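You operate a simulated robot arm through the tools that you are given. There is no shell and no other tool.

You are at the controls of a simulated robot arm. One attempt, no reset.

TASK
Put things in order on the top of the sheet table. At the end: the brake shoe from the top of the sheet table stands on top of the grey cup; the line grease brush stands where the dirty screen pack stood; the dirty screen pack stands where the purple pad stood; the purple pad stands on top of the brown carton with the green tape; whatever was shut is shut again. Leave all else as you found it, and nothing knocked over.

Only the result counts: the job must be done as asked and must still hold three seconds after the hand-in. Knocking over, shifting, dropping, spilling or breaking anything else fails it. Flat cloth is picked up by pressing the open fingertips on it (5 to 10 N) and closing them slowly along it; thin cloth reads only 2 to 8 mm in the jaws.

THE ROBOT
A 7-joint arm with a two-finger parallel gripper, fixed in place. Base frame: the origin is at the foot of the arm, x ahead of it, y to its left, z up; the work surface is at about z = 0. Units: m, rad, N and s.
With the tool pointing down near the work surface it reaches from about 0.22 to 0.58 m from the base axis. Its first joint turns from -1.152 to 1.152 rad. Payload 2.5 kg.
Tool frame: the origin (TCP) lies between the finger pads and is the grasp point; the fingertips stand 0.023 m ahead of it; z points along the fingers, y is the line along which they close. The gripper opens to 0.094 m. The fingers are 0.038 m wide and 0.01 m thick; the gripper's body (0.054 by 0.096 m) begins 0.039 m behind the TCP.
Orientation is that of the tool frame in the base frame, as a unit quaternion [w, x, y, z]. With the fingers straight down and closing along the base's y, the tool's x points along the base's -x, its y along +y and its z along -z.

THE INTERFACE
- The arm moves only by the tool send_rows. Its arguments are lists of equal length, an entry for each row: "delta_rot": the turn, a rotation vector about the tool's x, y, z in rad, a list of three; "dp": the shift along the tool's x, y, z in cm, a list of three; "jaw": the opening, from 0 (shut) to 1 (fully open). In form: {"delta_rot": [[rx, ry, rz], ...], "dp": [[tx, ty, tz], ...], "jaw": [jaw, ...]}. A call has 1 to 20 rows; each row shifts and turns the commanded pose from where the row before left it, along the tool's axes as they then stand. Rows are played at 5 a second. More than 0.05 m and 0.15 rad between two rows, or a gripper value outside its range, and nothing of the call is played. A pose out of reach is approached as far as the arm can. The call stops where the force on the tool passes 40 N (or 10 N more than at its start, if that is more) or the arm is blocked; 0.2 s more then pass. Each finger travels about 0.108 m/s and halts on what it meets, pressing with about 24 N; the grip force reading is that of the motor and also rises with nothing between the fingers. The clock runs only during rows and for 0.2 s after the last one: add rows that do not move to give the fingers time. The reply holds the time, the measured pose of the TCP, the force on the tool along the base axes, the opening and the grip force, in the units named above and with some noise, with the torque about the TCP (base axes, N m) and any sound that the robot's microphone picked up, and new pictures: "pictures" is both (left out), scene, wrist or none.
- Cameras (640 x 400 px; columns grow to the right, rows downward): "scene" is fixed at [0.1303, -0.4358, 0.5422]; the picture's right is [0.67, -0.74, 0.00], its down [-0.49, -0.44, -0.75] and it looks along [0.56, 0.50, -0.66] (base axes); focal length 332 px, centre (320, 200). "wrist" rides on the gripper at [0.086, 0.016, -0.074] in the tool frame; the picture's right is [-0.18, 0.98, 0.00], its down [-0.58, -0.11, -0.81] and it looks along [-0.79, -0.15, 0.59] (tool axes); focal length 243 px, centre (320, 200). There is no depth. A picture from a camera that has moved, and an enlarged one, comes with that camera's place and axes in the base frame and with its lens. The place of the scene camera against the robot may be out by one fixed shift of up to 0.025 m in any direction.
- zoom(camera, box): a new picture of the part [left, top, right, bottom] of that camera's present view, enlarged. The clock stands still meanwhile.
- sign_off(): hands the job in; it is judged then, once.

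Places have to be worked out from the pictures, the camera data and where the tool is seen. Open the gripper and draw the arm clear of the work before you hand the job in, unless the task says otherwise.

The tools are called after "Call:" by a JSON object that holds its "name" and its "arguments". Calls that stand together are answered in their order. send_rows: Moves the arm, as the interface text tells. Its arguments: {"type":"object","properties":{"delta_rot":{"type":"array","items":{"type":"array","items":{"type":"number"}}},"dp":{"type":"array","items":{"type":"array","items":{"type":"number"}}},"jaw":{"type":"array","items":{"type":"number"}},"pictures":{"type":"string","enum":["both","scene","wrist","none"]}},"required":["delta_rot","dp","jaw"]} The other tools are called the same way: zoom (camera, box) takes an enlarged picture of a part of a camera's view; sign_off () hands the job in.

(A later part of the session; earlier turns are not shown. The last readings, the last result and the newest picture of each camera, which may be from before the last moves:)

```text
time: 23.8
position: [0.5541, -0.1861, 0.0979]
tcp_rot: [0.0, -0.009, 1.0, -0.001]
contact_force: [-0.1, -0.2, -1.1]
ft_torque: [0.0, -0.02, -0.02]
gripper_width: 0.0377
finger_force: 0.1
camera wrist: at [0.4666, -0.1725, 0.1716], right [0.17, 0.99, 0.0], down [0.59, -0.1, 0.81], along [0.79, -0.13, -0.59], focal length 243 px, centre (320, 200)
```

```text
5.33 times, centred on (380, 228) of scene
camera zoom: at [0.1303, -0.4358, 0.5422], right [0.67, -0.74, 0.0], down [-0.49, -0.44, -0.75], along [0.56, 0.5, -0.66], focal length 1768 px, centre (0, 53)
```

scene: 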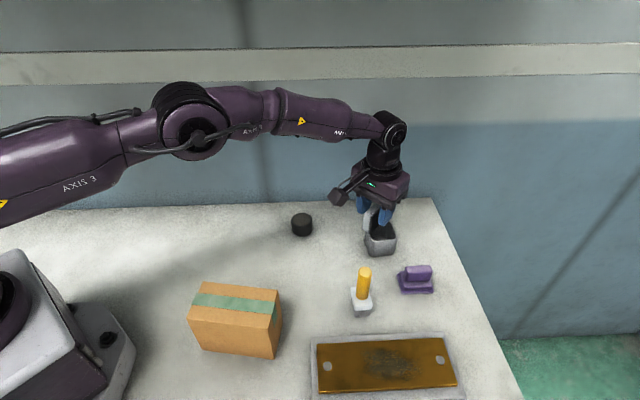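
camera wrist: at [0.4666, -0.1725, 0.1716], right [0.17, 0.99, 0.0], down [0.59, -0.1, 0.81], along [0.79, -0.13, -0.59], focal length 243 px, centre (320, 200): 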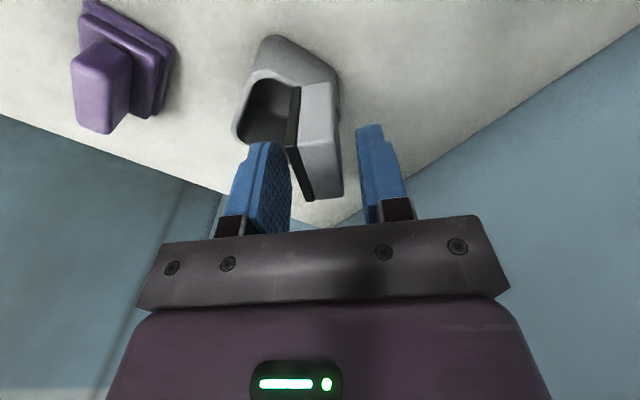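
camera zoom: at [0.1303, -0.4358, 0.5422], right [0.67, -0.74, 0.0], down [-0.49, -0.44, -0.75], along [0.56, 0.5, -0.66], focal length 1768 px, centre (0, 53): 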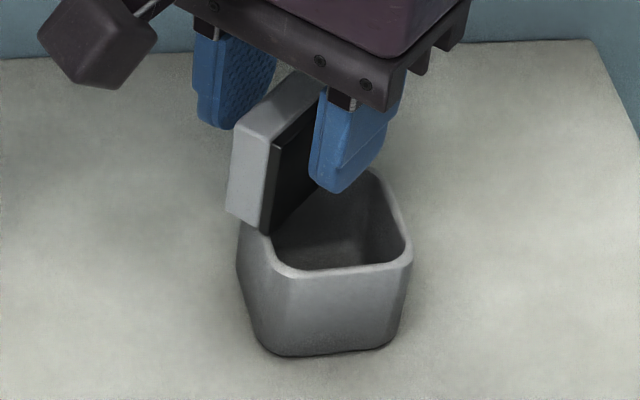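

Released: the shoe stands on the rim unchanged. I raise straight up with the fingers just clear of it, then check it again.

Call:
{"name": "send_rows", "arguments": {"delta_rot": [[0, 0, 0], [0, 0, 0], [0, 0, 0], [0, 0, 0], [0, 0, 0], [0, 0, 0]], "dp": [[0, 0, -1], [0, 0, -1.5], [0, 0, -2], [0, 0, -2.5], [0, 0, -2.5], [0, 0, 0]], "jaw": [0.42, 0.42, 0.42, 0.42, 0.42, 0.6], "pictures": "both"}}

Call:
{"name": "zoom", "arguments": {"camera": "scene", "box": [340, 180, 430, 265]}}

Call:
{"name": "zoom", "arguments": {"camera": "wrist", "box": [235, 0, 355, 130]}}

```text
time: 25.2
position: [0.5552, -0.1865, 0.1913]
tcp_rot: [-0.001, -0.011, 1.0, -0.001]
contact_force: [-0.2, -0.1, -0.4]
ft_torque: [0.02, -0.02, 0.02]
gripper_width: 0.0566
finger_force: 0.2
camera wrist: at [0.4662, -0.1722, 0.2664], right [0.17, 0.99, 0.0], down [0.59, -0.1, 0.81], along [0.79, -0.13, -0.59], focal length 243 px, centre (320, 200)
```

scene: 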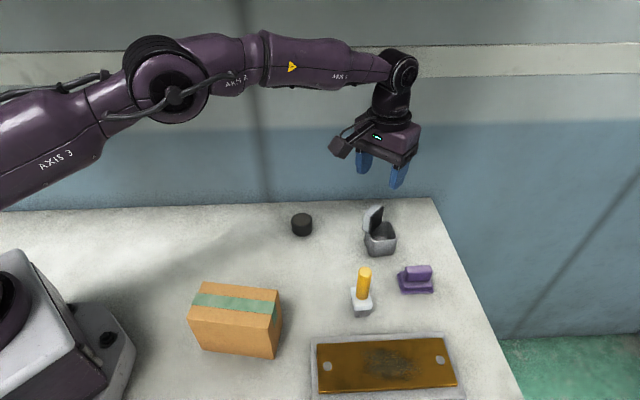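
wrist: 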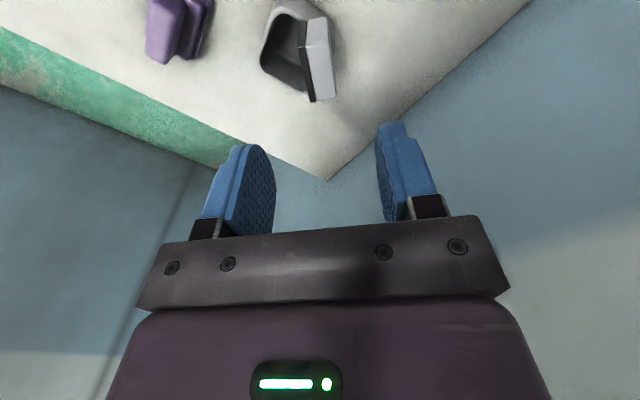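

```text
4.71 times, centred on (385, 222) of scene
camera zoom: at [0.1303, -0.4358, 0.5422], right [0.67, -0.74, 0.0], down [-0.49, -0.44, -0.75], along [0.56, 0.5, -0.66], focal length 1560 px, centre (14, 94)
```

zoom: 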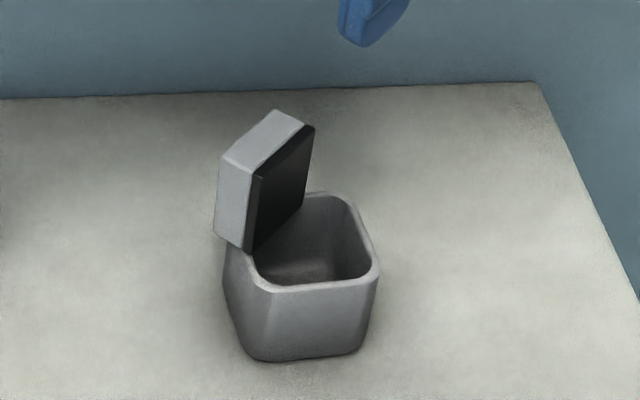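

```text
3.08 times, centred on (295, 65) of wrist
camera zoom: at [0.4662, -0.1722, 0.2664], right [0.17, 0.99, 0.0], down [0.59, -0.1, 0.81], along [0.79, -0.13, -0.59], focal length 746 px, centre (397, 615)
```

zoom: 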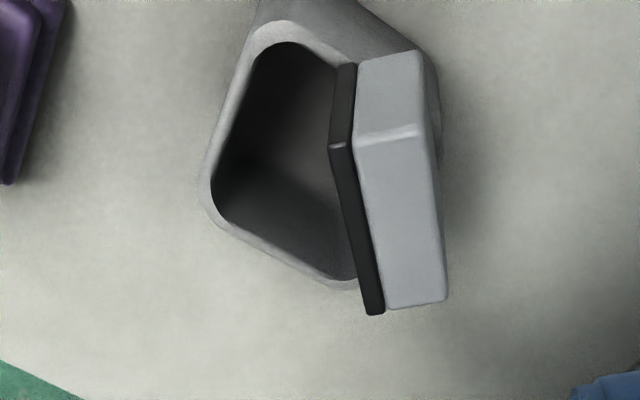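

The shoe stands stably across the cup's corner. Since the tall brush is near where the wrist camera would pass when grasping the pad, I will first park the screen pack in a temporary free spot; moving over the pack at (0.482, -0.052) now.

Call:
{"name": "send_rows", "arguments": {"delta_rot": [[0, 0, 0], [0, 0, 0], [0, 0, 0], [0, 0, 0], [0, 0, 0], [0, 0, 0], [0, 0, 0], [0, 0, 0], [0, 0, 0]], "dp": [[1.414, 2.73, 0], [1.414, 2.73, 0], [1.414, 2.73, 0], [1.414, 2.73, 0], [1.414, 2.73, 0], [0, 0, 2.4], [0, 0, 2.4], [0, 0, 1.5], [0, 0, 0]], "jaw": [0.6, 0.7, 0.8, 1, 1, 1, 1, 1, 1], "pictures": "both"}}

Call:
{"name": "zoom", "arguments": {"camera": "wrist", "box": [250, 20, 390, 160]}}

```text
time: 27.2
position: [0.482, -0.052, 0.1282]
tcp_rot: [-0.002, -0.009, 1.0, -0.002]
contact_force: [0.0, 0.7, 0.1]
ft_torque: [0.01, -0.04, -0.02]
gripper_width: 0.0937
finger_force: 0.1
camera wrist: at [0.3937, -0.0376, 0.2026], right [0.17, 0.99, 0.0], down [0.58, -0.1, 0.81], along [0.79, -0.13, -0.59], focal length 243 px, centre (320, 200)
```

scene: 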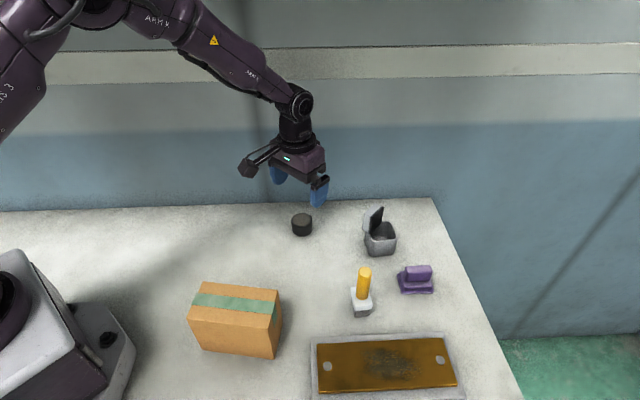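
wrist: 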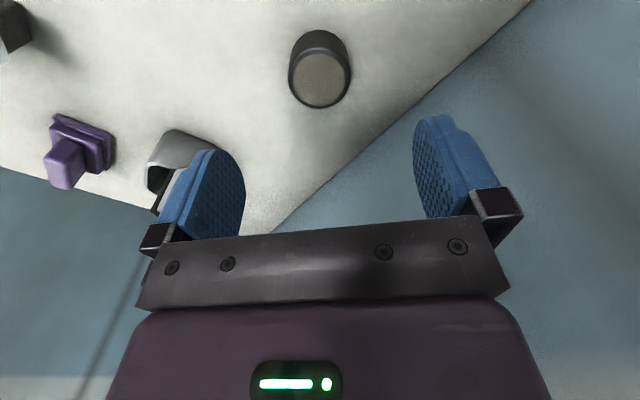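

```text
2.86 times, centred on (320, 90) of wrist
camera zoom: at [0.3937, -0.0376, 0.2026], right [0.17, 0.99, 0.0], down [0.58, -0.1, 0.81], along [0.79, -0.13, -0.59], focal length 693 px, centre (320, 514)
```

zoom: 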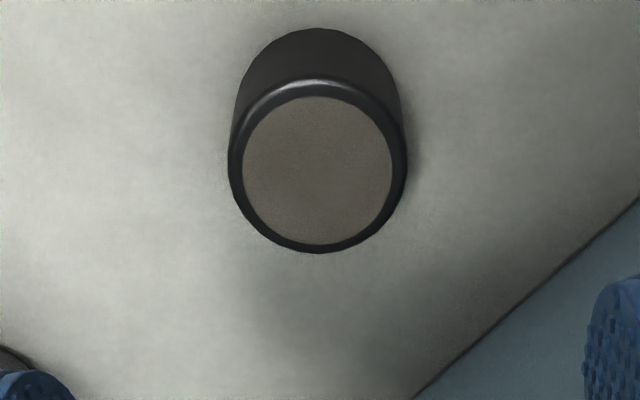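

The pack (diameter about 0.045, height about 0.03) is centred under the TCP. I descend to about z 0.032 and close on it.

Call:
{"name": "send_rows", "arguments": {"delta_rot": [[0, 0, 0], [0, 0, 0], [0, 0, 0], [0, 0, 0], [0, 0, 0]], "dp": [[0, 0, 3], [0, 0, 3], [0, 0, 2], [0, 0, 1.7], [0, 0, 0]], "jaw": [1, 1, 1, 1, 1], "pictures": "wrist"}}

```text
time: 28.4
position: [0.4816, -0.0514, 0.0296]
tcp_rot: [0.0, -0.009, 1.0, -0.001]
contact_force: [0.0, 0.1, -1.0]
ft_torque: [0.01, 0.02, -0.05]
gripper_width: 0.0941
finger_force: 0.0
camera wrist: at [0.3933, -0.0372, 0.1056], right [0.17, 0.99, 0.0], down [0.58, -0.1, 0.81], along [0.79, -0.13, -0.59], focal length 243 px, centre (320, 200)
```

wrist: 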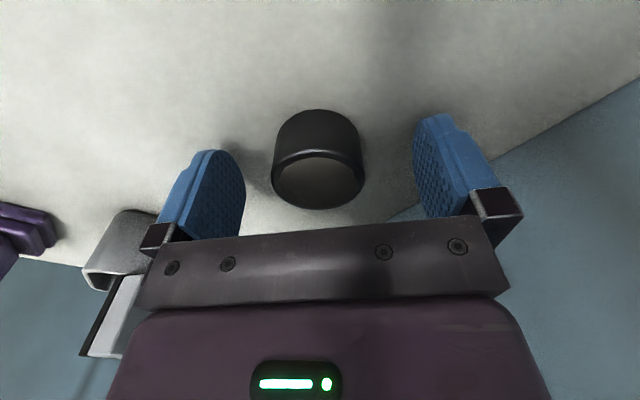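

Height reached exactly this time. Closing on the pack.

Call:
{"name": "send_rows", "arguments": {"delta_rot": [[0, 0, 0], [0, 0, 0], [0, 0, 0], [0, 0, 0], [0, 0, 0]], "dp": [[0, 0, 0], [0, 0, 0], [0, 0, 0], [0, 0, 0], [0, 0, 0]], "jaw": [0.7, 0.52, 0.3, 0, 0], "pictures": "wrist"}}

```text
time: 29.6
position: [0.4819, -0.0505, 0.0308]
tcp_rot: [-0.001, -0.009, 1.0, -0.001]
contact_force: [-0.7, -0.8, 0.5]
ft_torque: [0.01, 0.01, 0.01]
gripper_width: 0.0448
finger_force: 23.8
camera wrist: at [0.3932, -0.0372, 0.1058], right [0.17, 0.99, 0.0], down [0.59, -0.1, 0.8], along [0.79, -0.13, -0.59], focal length 243 px, centre (320, 200)
```

wrist: 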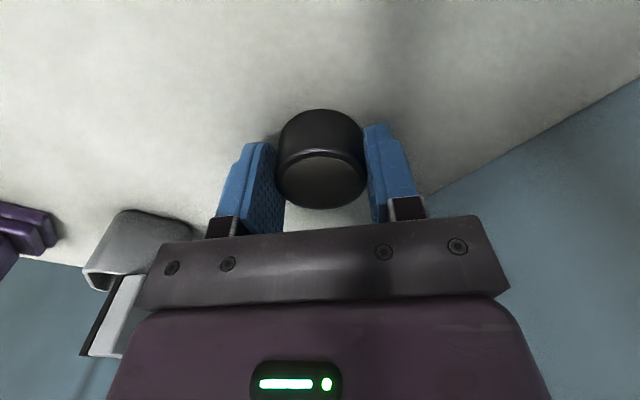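

Gripped at 0.0448 m. I lift it and park it at about (0.44, -0.15), a free spot between the other things.

Call:
{"name": "send_rows", "arguments": {"delta_rot": [[0, 0, 0], [0, 0, 0], [0, 0, 0], [0, 0, 0], [0, 0, 0], [0, 0, 0], [0, 0, 0], [0, 0, 0], [0, 0, 0], [0, 0, 0]], "dp": [[0, 0, -2], [0, 0, -2], [0, 0, -2], [1.457, -3.277, 0], [1.457, -3.277, 0], [1.457, -3.277, 0], [0, 0, 2], [0, 0, 2], [0, 0, 1.6], [0, 0, 0.3]], "jaw": [0, 0, 0, 0, 0, 0, 0, 0, 0, 0], "pictures": "both"}}

```text
time: 31.8
position: [0.4402, -0.1519, 0.033]
tcp_rot: [-0.001, -0.009, 1.0, -0.001]
contact_force: [0.3, -0.5, -0.6]
ft_torque: [-0.03, 0.02, -0.01]
gripper_width: 0.0445
finger_force: 23.8
camera wrist: at [0.3514, -0.137, 0.1071], right [0.17, 0.99, 0.0], down [0.59, -0.1, 0.81], along [0.79, -0.13, -0.59], focal length 243 px, centre (320, 200)
```

scene: 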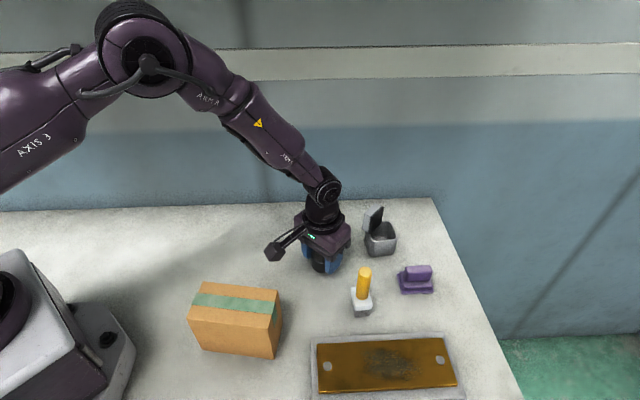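
wrist: 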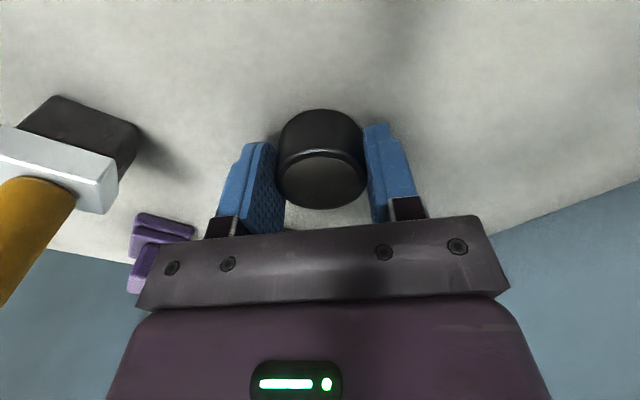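

The pack hovers about 1 mm above the table; I lower that last mm, open, and rise.

Call:
{"name": "send_rows", "arguments": {"delta_rot": [[0, 0, 0], [0, 0, 0], [0, 0, 0], [0, 0, 0], [0, 0, 0], [0, 0, 0], [0, 0, 0], [0, 0, 0], [0, 0, 0]], "dp": [[0, 0, 0.1], [0, 0, 0], [0, 0, 0], [0, 0, 0], [0, 0, 0], [0, 0, -2], [0, 0, -3], [0, 0, -4], [0, 0, -4]], "jaw": [0, 0.5, 0.55, 0.65, 0.7, 0.7, 0.7, 0.7, 0.7], "pictures": "both"}}

Call:
{"name": "zoom", "arguments": {"camera": "wrist", "box": [20, 0, 180, 140]}}

```text
time: 33.8
position: [0.4408, -0.1508, 0.1625]
tcp_rot: [-0.001, -0.009, 1.0, -0.001]
contact_force: [-0.1, 0.0, 0.6]
ft_torque: [-0.02, -0.05, 0.0]
gripper_width: 0.0659
finger_force: 0.1
camera wrist: at [0.3526, -0.1367, 0.237], right [0.17, 0.99, 0.0], down [0.59, -0.1, 0.8], along [0.79, -0.13, -0.59], focal length 243 px, centre (320, 200)
```

scene: 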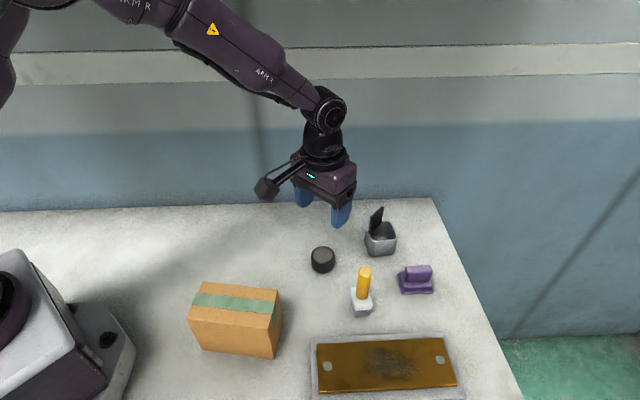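
wrist: 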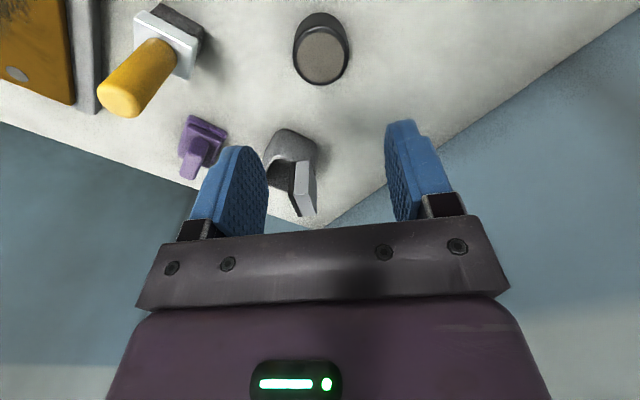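

```text
2.86 times, centred on (100, 70) of wrist
camera zoom: at [0.3526, -0.1367, 0.237], right [0.17, 0.99, 0.0], down [0.59, -0.1, 0.8], along [0.79, -0.13, -0.59], focal length 693 px, centre (949, 571)
```

zoom: 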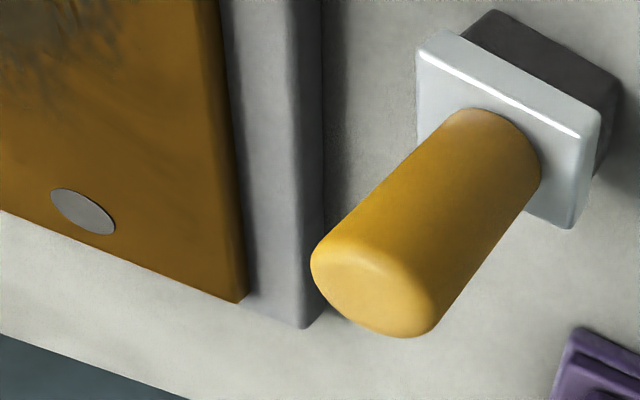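

The pack is parked. Now the brush: its base is near (0.415, -0.267), top at about z 0.105. I go above it and turn the tool to about -41 deg to line up with its head, then look.

Call:
{"name": "send_rows", "arguments": {"delta_rot": [[0, 0, 0], [0, 0, 0], [0, 0, 0], [0, 0, 0.1466], [0, 0, 0.1466], [0, 0, 0.1466], [0, 0, 0.1466], [0, 0, 0.1466], [0, 0, 0]], "dp": [[0, 0, -2.8], [1.45, -4.0, 0], [1.45, -4.0, 0], [0, -3.65, 0], [0, 0, 0], [0, 0, 0], [0, 0, 0], [0, 0, 0], [0, 0, 0]], "jaw": [0.8, 0.8, 0.8, 0.8, 0.8, 0.8, 0.8, 0.8, 0.8], "pictures": "both"}}

Call:
{"name": "zoom", "arguments": {"camera": "wrist", "box": [250, 0, 400, 150]}}

```text
time: 35.8
position: [0.4129, -0.268, 0.1896]
tcp_rot: [-0.002, 0.351, 0.936, -0.001]
contact_force: [0.3, 0.1, 0.5]
ft_torque: [-0.02, -0.04, -0.02]
gripper_width: 0.0752
finger_force: 0.0
camera wrist: at [0.3572, -0.1988, 0.2646], right [0.78, 0.62, 0.0], down [0.37, -0.46, 0.81], along [0.5, -0.63, -0.59], focal length 243 px, centre (320, 200)
```

scene: 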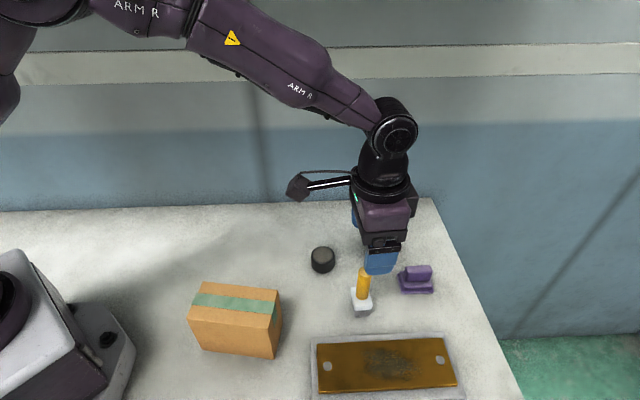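
wrist: 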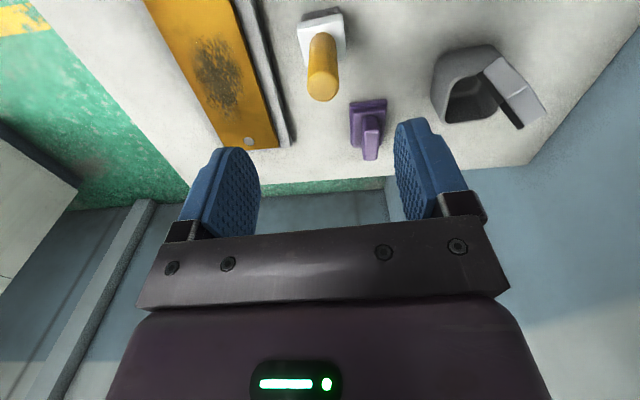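

```text
2.67 times, centred on (325, 75) of wrist
camera zoom: at [0.3572, -0.1988, 0.2646], right [0.78, 0.62, 0.0], down [0.37, -0.46, 0.81], along [0.5, -0.63, -0.59], focal length 647 px, centre (307, 533)
```

zoom: 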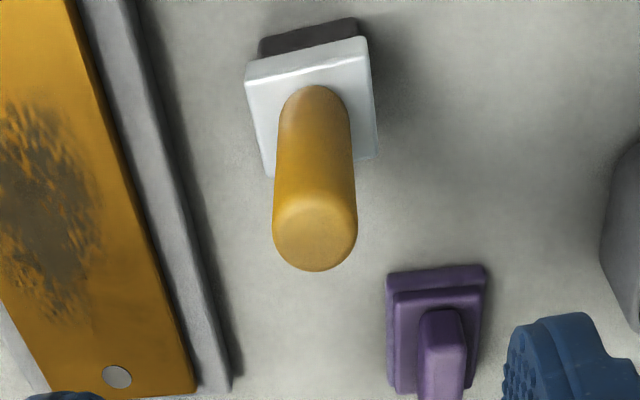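

The brush handle (round, about 0.022) is within 3 mm of the TCP and the head is aligned with the tool. I centre the 2.5 mm and descend to TCP z of about 0.08, then close on the handle.

Call:
{"name": "send_rows", "arguments": {"delta_rot": [[0, 0, 0], [0, 0, 0], [0, 0, 0], [0, 0, 0], [0, 0, 0], [0, 0, 0], [0, 0, 0], [0, 0, 0], [0, 0, 0], [0, 0, 0]], "dp": [[0, 0.25, 2], [0, 0, 3], [0, 0, 3], [0, 0, 3], [0, 0, 0], [0, 0, 0], [0, 0, 0], [0, 0, 0], [0, 0, 0], [0, 0, 0]], "jaw": [0.8, 0.8, 0.8, 0.8, 0.8, 0.5, 0.3, 0.2, 0, 0], "pictures": "both"}}

```text
time: 38.0
position: [0.4152, -0.2665, 0.0804]
tcp_rot: [-0.001, 0.35, 0.937, -0.001]
contact_force: [0.1, 0.5, 0.0]
ft_torque: [-0.02, -0.01, 0.01]
gripper_width: 0.0208
finger_force: 24.8
camera wrist: at [0.3583, -0.1978, 0.1547], right [0.78, 0.62, 0.0], down [0.37, -0.46, 0.81], along [0.5, -0.63, -0.59], focal length 243 px, centre (320, 200)
```

scene: 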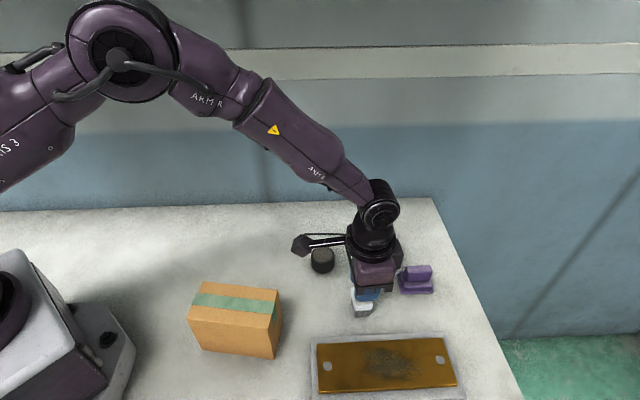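
wrist: 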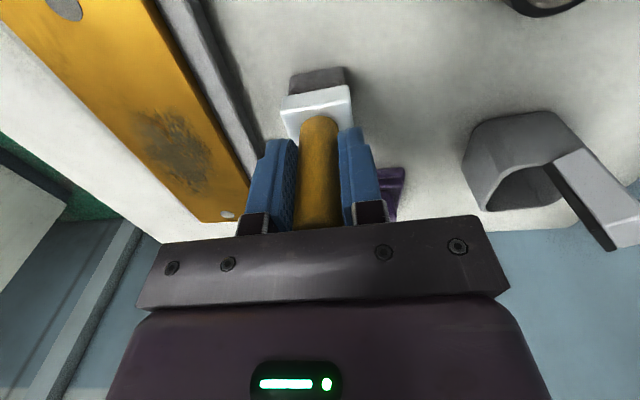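

Brush gripped at 0.0208 m. I lift 8 cm, turn the yaw back to about 0 and carry it over the pack's old place (0.482, -0.0525).

Call:
{"name": "send_rows", "arguments": {"delta_rot": [[0, 0, 0], [0, 0, 0], [0, 0, 0], [0, 0, -0.1434], [0, 0, -0.1434], [0, 0, -0.1434], [0, 0, -0.1434], [0, 0, -0.1434], [0, 0, 0], [0, 0, 0], [0, 0, 0], [0, 0, 0], [0, 0, 0], [0, 0, 0], [0, 0, 0]], "dp": [[0, 0, -2], [0, 0, -3], [0, 0, -3], [0, 0, 0], [0, 0, 0], [0, 0, 0], [0, 0, 0], [0, 0, 0], [-1.113, 3.567, 0], [-1.113, 3.567, 0], [-1.113, 3.567, 0], [-1.113, 3.567, 0], [-1.113, 3.567, 0], [-1.113, 3.567, 0], [0, 0, 0]], "jaw": [0, 0, 0, 0, 0, 0, 0, 0, 0, 0, 0, 0, 0, 0, 0], "pictures": "both"}}

```text
time: 41.2
position: [0.4813, -0.0508, 0.1597]
tcp_rot: [-0.001, -0.001, 1.0, -0.001]
contact_force: [-0.1, 0.1, -1.3]
ft_torque: [0.0, -0.03, -0.02]
gripper_width: 0.0213
finger_force: 23.7
camera wrist: at [0.393, -0.0361, 0.2343], right [0.18, 0.98, 0.0], down [0.58, -0.11, 0.8], along [0.79, -0.15, -0.59], focal length 243 px, centre (320, 200)
```

scene: 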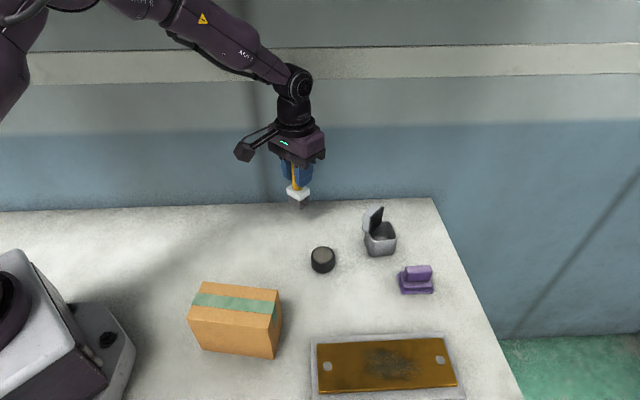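
wrist: 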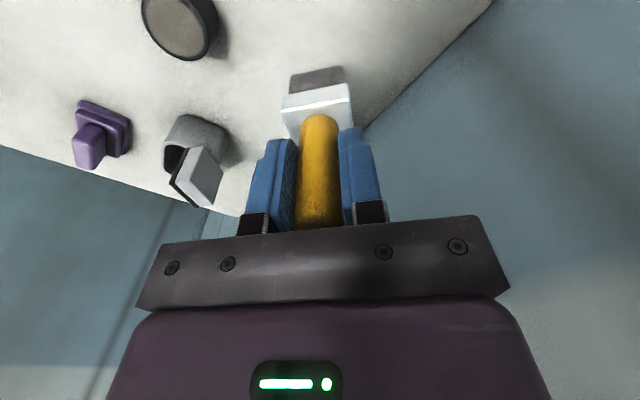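

Brush is over the spot. I lower it to about 4 mm above the table.

Call:
{"name": "send_rows", "arguments": {"delta_rot": [[0, 0, 0], [0, 0, 0], [0, 0, 0], [0, 0, 0], [0, 0, 0]], "dp": [[-0.05, -0.15, 2.5], [0, 0, 2.5], [0, 0, 2], [0, 0, 0.6], [0, 0, 0]], "jaw": [0, 0, 0, 0, 0], "pictures": "both"}}

Call:
{"name": "zoom", "arguments": {"camera": "scene", "box": [250, 150, 360, 260]}}

```text
time: 42.4
position: [0.4813, -0.0535, 0.0832]
tcp_rot: [-0.001, -0.001, 1.0, 0.0]
contact_force: [0.0, 0.0, -1.1]
ft_torque: [-0.01, -0.01, 0.01]
gripper_width: 0.0211
finger_force: 23.6
camera wrist: at [0.393, -0.0384, 0.158], right [0.18, 0.98, 0.0], down [0.58, -0.11, 0.8], along [0.79, -0.15, -0.59], focal length 243 px, centre (320, 200)
```

scene: 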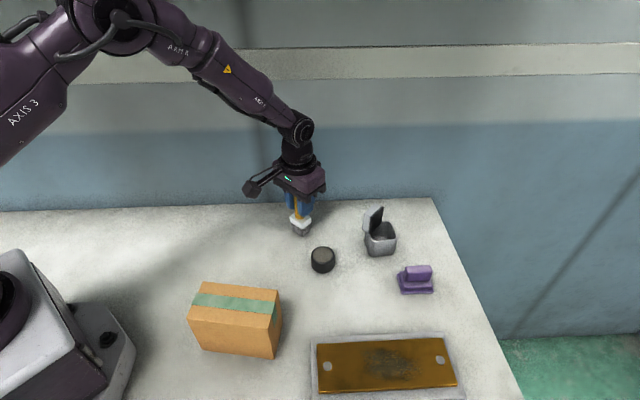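
wrist: 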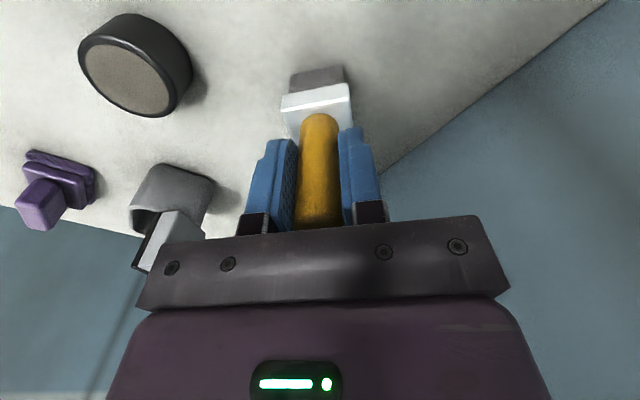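

```text
3.64 times, centred on (305, 205) of scene
camera zoom: at [0.1304, -0.4358, 0.5422], right [0.67, -0.74, 0.0], down [-0.49, -0.44, -0.75], along [0.56, 0.5, -0.66], focal length 1205 px, centre (374, 182)
```

zoom: 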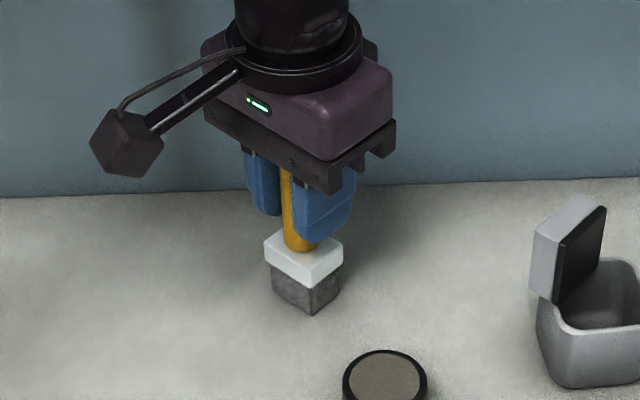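

Call:
{"name": "send_rows", "arguments": {"delta_rot": [[0, 0, 0], [0, 0, 0], [0, 0, 0]], "dp": [[0, 0, 0.2], [0, 0, 0.15], [0, 0, 0]], "jaw": [0, 0, 0], "pictures": "none"}}

```text
time: 43.2
position: [0.4821, -0.0536, 0.0819]
tcp_rot: [0.001, -0.001, 1.0, -0.002]
contact_force: [-2.5, -1.9, 18.6]
ft_torque: [-0.27, 0.1, -0.05]
gripper_width: 0.0217
finger_force: 24.1
```

Touching the table (18.6 N); I ease up 1.5 mm, then open slowly and hold.

Call:
{"name": "send_rows", "arguments": {"delta_rot": [[0, 0, 0], [0, 0, 0]], "dp": [[0, 0, -0.13], [0, 0, 0]], "jaw": [0, 0], "pictures": "none"}}

```text
time: 43.8
position: [0.4812, -0.0538, 0.0814]
tcp_rot: [-0.001, -0.002, 1.0, 0.0]
contact_force: [4.3, -0.2, 8.8]
ft_torque: [0.16, -0.4, -0.04]
gripper_width: 0.0215
finger_force: 24.2
```

Call:
{"name": "send_rows", "arguments": {"delta_rot": [[0, 0, 0], [0, 0, 0]], "dp": [[0, 0, -0.06], [0, 0, 0]], "jaw": [0, 0], "pictures": "none"}}

```text
time: 44.4
position: [0.4799, -0.0527, 0.0797]
tcp_rot: [-0.004, -0.002, 1.0, -0.001]
contact_force: [-0.4, 1.6, 0.4]
ft_torque: [0.14, 0.0, 0.01]
gripper_width: 0.0212
finger_force: 23.9
```

Force is near zero with the brush at table level. Opening now.

Call:
{"name": "send_rows", "arguments": {"delta_rot": [[0, 0, 0], [0, 0, 0], [0, 0, 0], [0, 0, 0], [0, 0, 0], [0, 0, 0]], "dp": [[0, 0, 0], [0, 0, 0], [0, 0, 0], [0, 0, 0], [0, 0, 0], [0, 0, 0]], "jaw": [0.22, 0.26, 0.32, 0.45, 0.6, 0.6], "pictures": "both"}}

Call:
{"name": "zoom", "arguments": {"camera": "scene", "box": [250, 150, 360, 260]}}

```text
time: 45.8
position: [0.4823, -0.0529, 0.0831]
tcp_rot: [0.0, -0.002, 1.0, -0.001]
contact_force: [-0.6, 0.0, -0.4]
ft_torque: [-0.01, -0.01, 0.03]
gripper_width: 0.0563
finger_force: 0.0
camera wrist: at [0.393, -0.0379, 0.1567], right [0.18, 0.98, 0.0], down [0.58, -0.11, 0.81], along [0.79, -0.15, -0.59], focal length 243 px, centre (320, 200)
```

scene: 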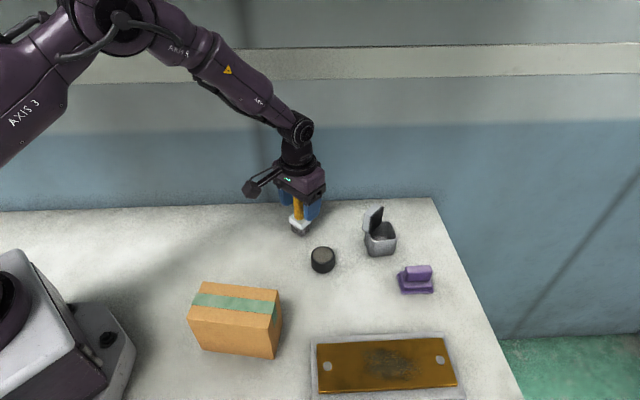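
wrist: 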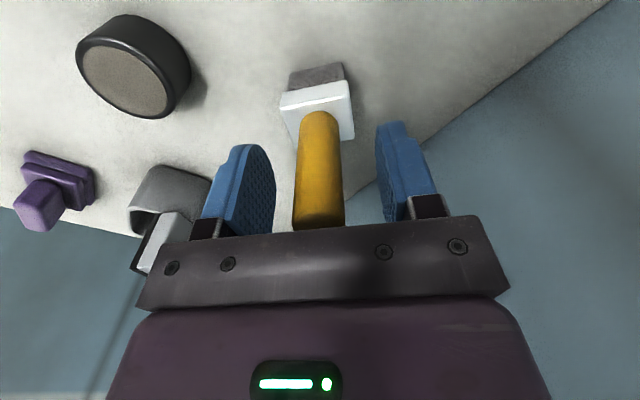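

```text
3.64 times, centred on (305, 205) of scene
camera zoom: at [0.1303, -0.4358, 0.5422], right [0.67, -0.74, 0.0], down [-0.49, -0.44, -0.75], along [0.56, 0.5, -0.66], focal length 1205 px, centre (374, 182)
```

zoom: 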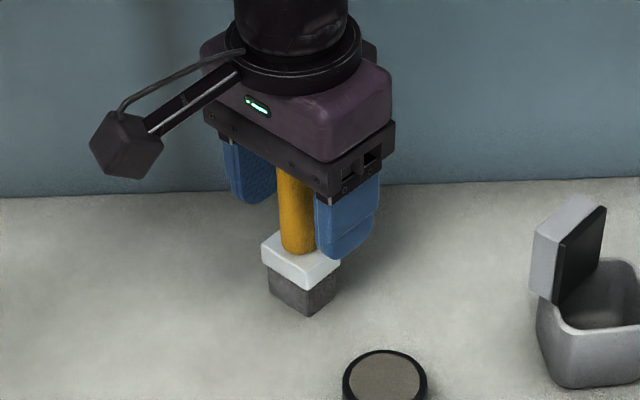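

The brush stands upright on the pack's old spot. I rise clear, go over the purple pad and yaw to about -44 deg there.

Call:
{"name": "send_rows", "arguments": {"delta_rot": [[0, 0, 0], [0, 0, 0], [0, 0, 0], [0, 0, 0], [0, 0, 0], [0, 0, 0], [0, 0, 0], [0, 0, 0], [0, 0, 0], [0, 0, 0], [0, 0, 0], [0, 0, 0.128], [0, 0, 0.128], [0, 0, 0.128], [0, 0, 0.128], [0, 0, 0.128], [0, 0, 0.128], [0, 0, 0]], "dp": [[0, 0, -1.5], [0, 0, -3], [0, 0, -4], [0, 0, -3], [-0.571, -3.7, 0], [-0.571, -3.7, 0], [-0.571, -3.7, 0], [-0.571, -3.7, 0], [-0.571, -3.7, 0], [-0.571, -3.7, 0], [-0.571, -3.7, 0], [0, 0, 0], [0, 0, 0], [0, 0, 0], [0, 0, 0], [0, 0, 0], [0, 0, 0], [0, 0, 0]], "jaw": [0.6, 0.6, 0.6, 0.6, 0.6, 0.6, 0.6, 0.6, 0.6, 0.6, 0.6, 0.6, 0.6, 0.6, 0.6, 0.6, 0.6, 0.6], "pictures": "both"}}

Call:
{"name": "zoom", "arguments": {"camera": "wrist", "box": [240, 0, 400, 150]}}

```text
time: 49.6
position: [0.5187, -0.3025, 0.1971]
tcp_rot: [0.0, 0.375, 0.927, -0.001]
contact_force: [0.1, -0.7, 0.4]
ft_torque: [0.01, -0.02, -0.03]
gripper_width: 0.0564
finger_force: 0.0
out of reach, approached as far as the arm can: row 11
camera wrist: at [0.466, -0.2304, 0.2715], right [0.81, 0.58, 0.0], down [0.34, -0.48, 0.81], along [0.47, -0.66, -0.59], focal length 243 px, centre (320, 200)
```

scene: 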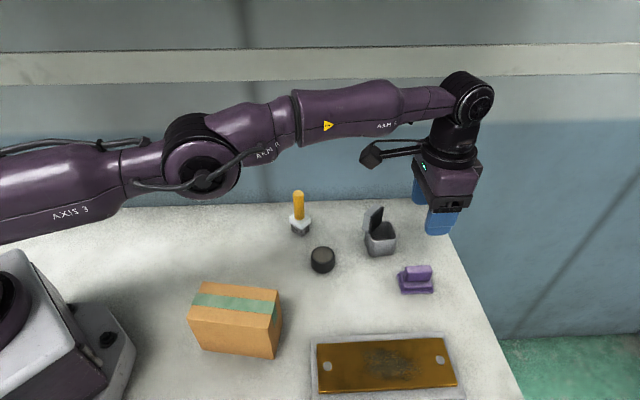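
wrist: 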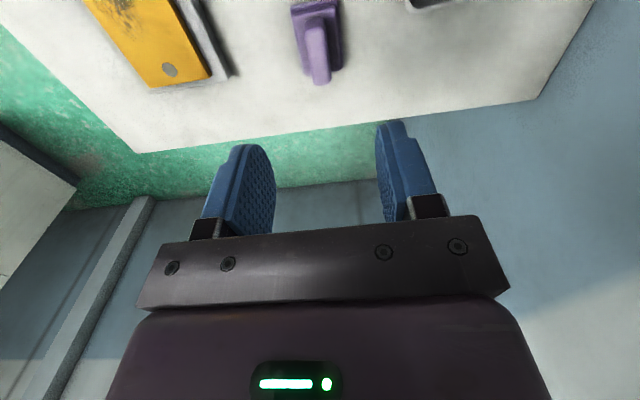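

```text
2.67 times, centred on (320, 75) of wrist
camera zoom: at [0.466, -0.2304, 0.2715], right [0.81, 0.58, 0.0], down [0.34, -0.48, 0.81], along [0.47, -0.66, -0.59], focal length 647 px, centre (320, 533)
```

zoom: 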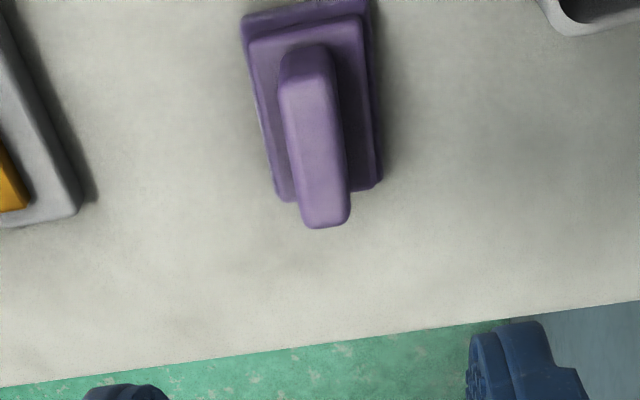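

At z 0.197 the reach ended near r 0.60; the pad handle is at about (0.523, -0.312), r 0.61. I tilt the tool outward by 0.2 rad about its closing axis (along the pad's long direction) to gain reach, and look.

Call:
{"name": "send_rows", "arguments": {"delta_rot": [[0, -0.1, 0], [0, -0.1, 0], [0, 0, 0]], "dp": [[0, 0, 0], [0, 0, 0], [0, 0, 0]], "jaw": [0.5, 0.5, 0.5], "pictures": "wrist"}}

Call:
{"name": "zoom", "arguments": {"camera": "wrist", "box": [260, 0, 380, 110]}}

```text
time: 50.4
position: [0.5194, -0.3017, 0.1969]
tcp_rot: [0.092, 0.371, 0.923, -0.039]
contact_force: [-0.4, -0.3, -0.2]
ft_torque: [0.03, 0.04, 0.01]
gripper_width: 0.047
finger_force: 0.0
camera wrist: at [0.4563, -0.2216, 0.2529], right [0.81, 0.58, 0.03], down [0.22, -0.36, 0.91], along [0.54, -0.73, -0.42], focal length 243 px, centre (320, 200)
```

wrist: 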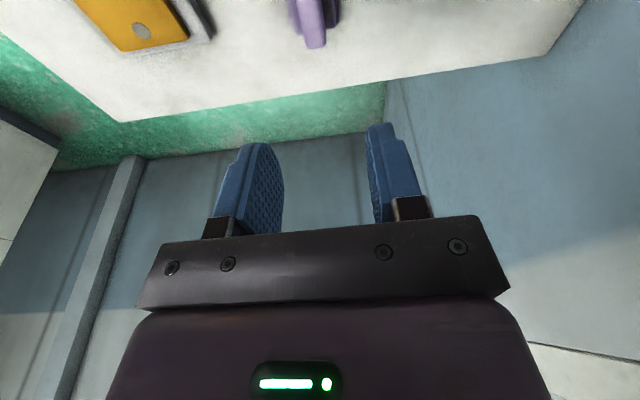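

```text
3.64 times, centred on (320, 55) of wrist
camera zoom: at [0.4563, -0.2216, 0.2529], right [0.81, 0.58, 0.03], down [0.22, -0.36, 0.91], along [0.54, -0.73, -0.42], focal length 882 px, centre (320, 727)
```

zoom: 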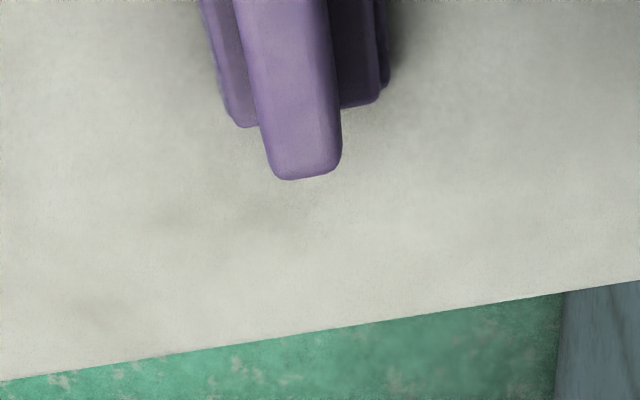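

The tilt is in and the pose is holding. I move over the handle and down to z of about 0.107 for a precise look.

Call:
{"name": "send_rows", "arguments": {"delta_rot": [[0, 0, 0], [0, 0, 0], [0, 0, 0], [0, 0, 0], [0, 0, 0]], "dp": [[0.21, -0.11, 2.25], [0.21, -0.11, 2.25], [0.21, -0.11, 2.25], [0.21, -0.11, 2.25], [0, 0, 0]], "jaw": [0.5, 0.5, 0.5, 0.5, 0.5], "pictures": "both"}}

Call:
{"name": "zoom", "arguments": {"camera": "wrist", "box": [260, 40, 380, 160]}}

```text
time: 51.6
position: [0.5219, -0.3112, 0.1067]
tcp_rot: [0.092, 0.371, 0.923, -0.039]
contact_force: [-0.1, 0.0, 0.0]
ft_torque: [0.03, -0.01, -0.04]
gripper_width: 0.0469
finger_force: 0.1
camera wrist: at [0.46, -0.2313, 0.163], right [0.81, 0.58, 0.03], down [0.22, -0.36, 0.91], along [0.54, -0.73, -0.42], focal length 243 px, centre (320, 200)
```

scene: 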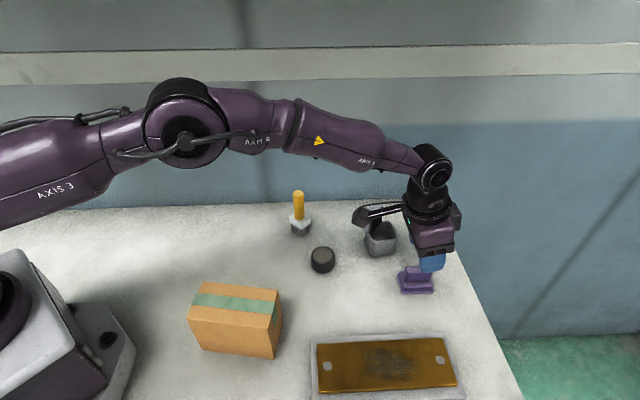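
wrist: 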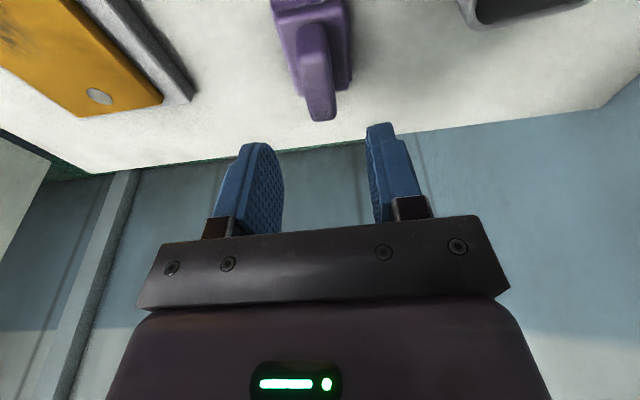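

```text
3.33 times, centred on (320, 100) of wrist
camera zoom: at [0.46, -0.2313, 0.163], right [0.81, 0.58, 0.03], down [0.22, -0.36, 0.91], along [0.54, -0.73, -0.42], focal length 809 px, centre (320, 533)
```

zoom: 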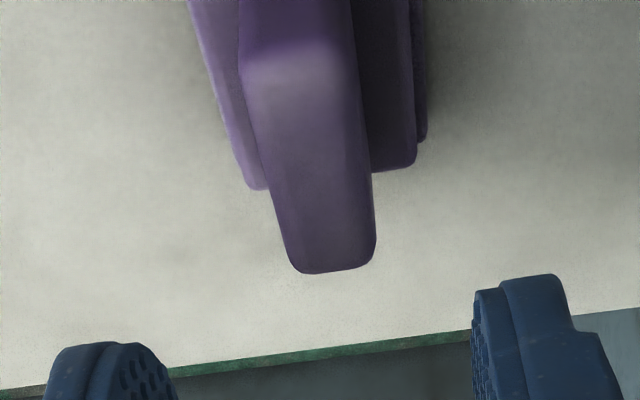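

Handle centre works out at about (0.524, -0.314), well aligned with the closing axis. I descend vertically to TCP z of about 0.053 first and check.

Call:
{"name": "send_rows", "arguments": {"delta_rot": [[0, 0, 0], [0, 0, 0], [0, 0, 0], [0, 0, 0]], "dp": [[0.4, 0, 2], [0.4, 0, 2], [0.28, 0, 1.3], [0, 0, 0]], "jaw": [0.5, 0.5, 0.5, 0.5], "pictures": "both"}}

Call:
{"name": "zoom", "arguments": {"camera": "wrist", "box": [220, 50, 420, 230]}}

Call:
{"name": "zoom", "arguments": {"camera": "scene", "box": [340, 180, 480, 310]}}

```text
time: 52.6
position: [0.5218, -0.3111, 0.0518]
tcp_rot: [0.091, 0.371, 0.923, -0.039]
contact_force: [-0.6, 0.3, -0.4]
ft_torque: [0.0, -0.02, 0.01]
gripper_width: 0.047
finger_force: 0.1
camera wrist: at [0.4601, -0.231, 0.1085], right [0.81, 0.58, 0.03], down [0.22, -0.36, 0.91], along [0.54, -0.73, -0.42], focal length 243 px, centre (320, 200)
```

scene: 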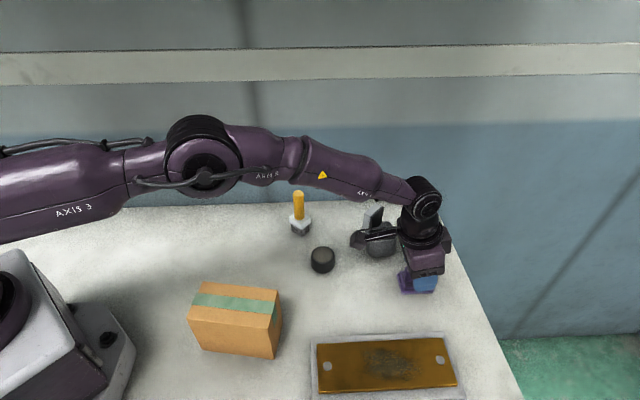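
wrist: 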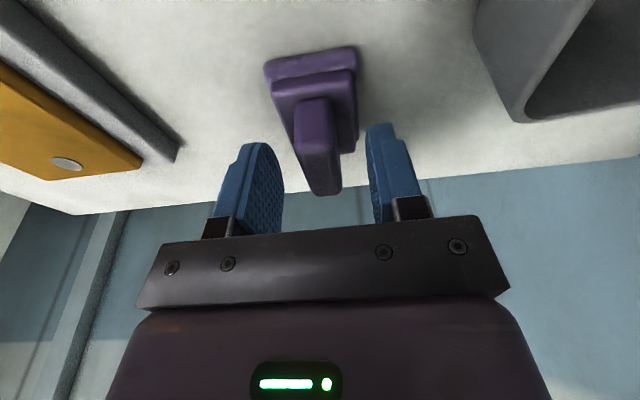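

```text
2.22 times, centred on (320, 140) of wrist
camera zoom: at [0.4601, -0.231, 0.1085], right [0.81, 0.58, 0.03], down [0.22, -0.36, 0.91], along [0.54, -0.73, -0.42], focal length 539 px, centre (320, 333)
```

zoom: 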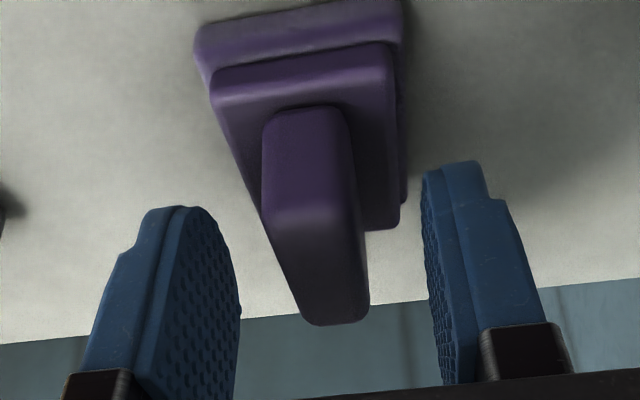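

```text
3.08 times, centred on (410, 245) of scene
camera zoom: at [0.1303, -0.4358, 0.5422], right [0.67, -0.74, 0.0], down [-0.49, -0.44, -0.75], along [0.56, 0.5, -0.66], focal length 1020 px, centre (43, 62)
```

zoom: 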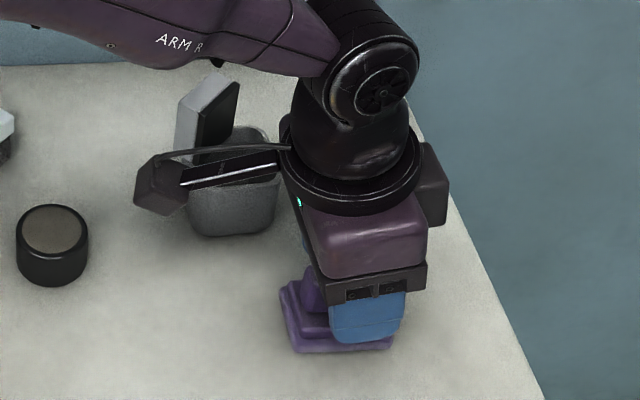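

The fingers straddle the handle and nothing touches. I go 4 mm lower and close on the handle.

Call:
{"name": "send_rows", "arguments": {"delta_rot": [[0, 0, 0], [0, 0, 0], [0, 0, 0], [0, 0, 0], [0, 0, 0], [0, 0, 0], [0, 0, 0]], "dp": [[0.08, 0, 0.39], [0, 0, 0], [0, 0, 0], [0, 0, 0], [0, 0, 0], [0, 0, 0], [0, 0, 0]], "jaw": [0.5, 0.5, 0.35, 0.25, 0.18, 0, 0], "pictures": "both"}}

Call:
{"name": "zoom", "arguments": {"camera": "wrist", "box": [220, 50, 420, 230]}}

```text
time: 54.2
position: [0.5228, -0.3115, 0.0491]
tcp_rot: [0.092, 0.371, 0.923, -0.039]
contact_force: [1.1, 0.4, 0.8]
ft_torque: [0.04, -0.01, -0.02]
gripper_width: 0.0176
finger_force: 24.0
camera wrist: at [0.4601, -0.2311, 0.1047], right [0.81, 0.58, 0.03], down [0.22, -0.36, 0.91], along [0.54, -0.73, -0.42], focal length 243 px, centre (320, 200)
```

scene: 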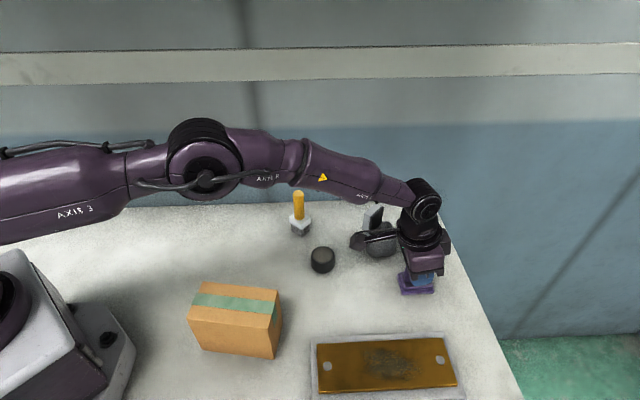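
wrist: 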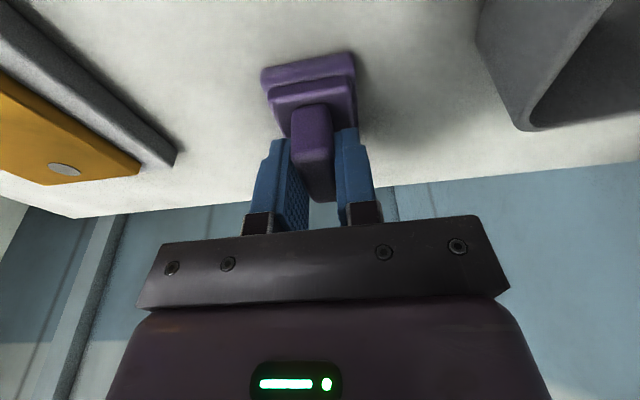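

```text
2.22 times, centred on (320, 140) of wrist
camera zoom: at [0.4601, -0.2311, 0.1047], right [0.81, 0.58, 0.03], down [0.22, -0.36, 0.91], along [0.54, -0.73, -0.42], focal length 539 px, centre (320, 333)
```

zoom: 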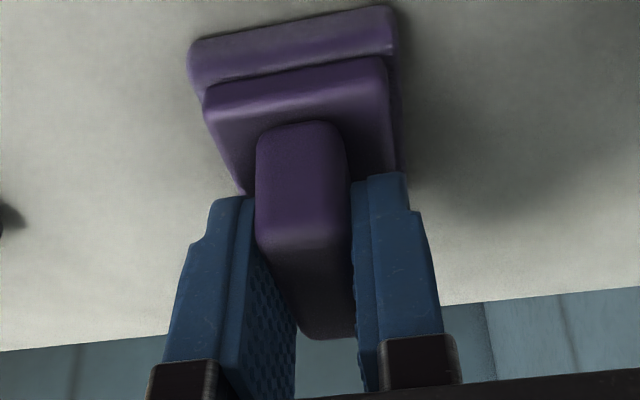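

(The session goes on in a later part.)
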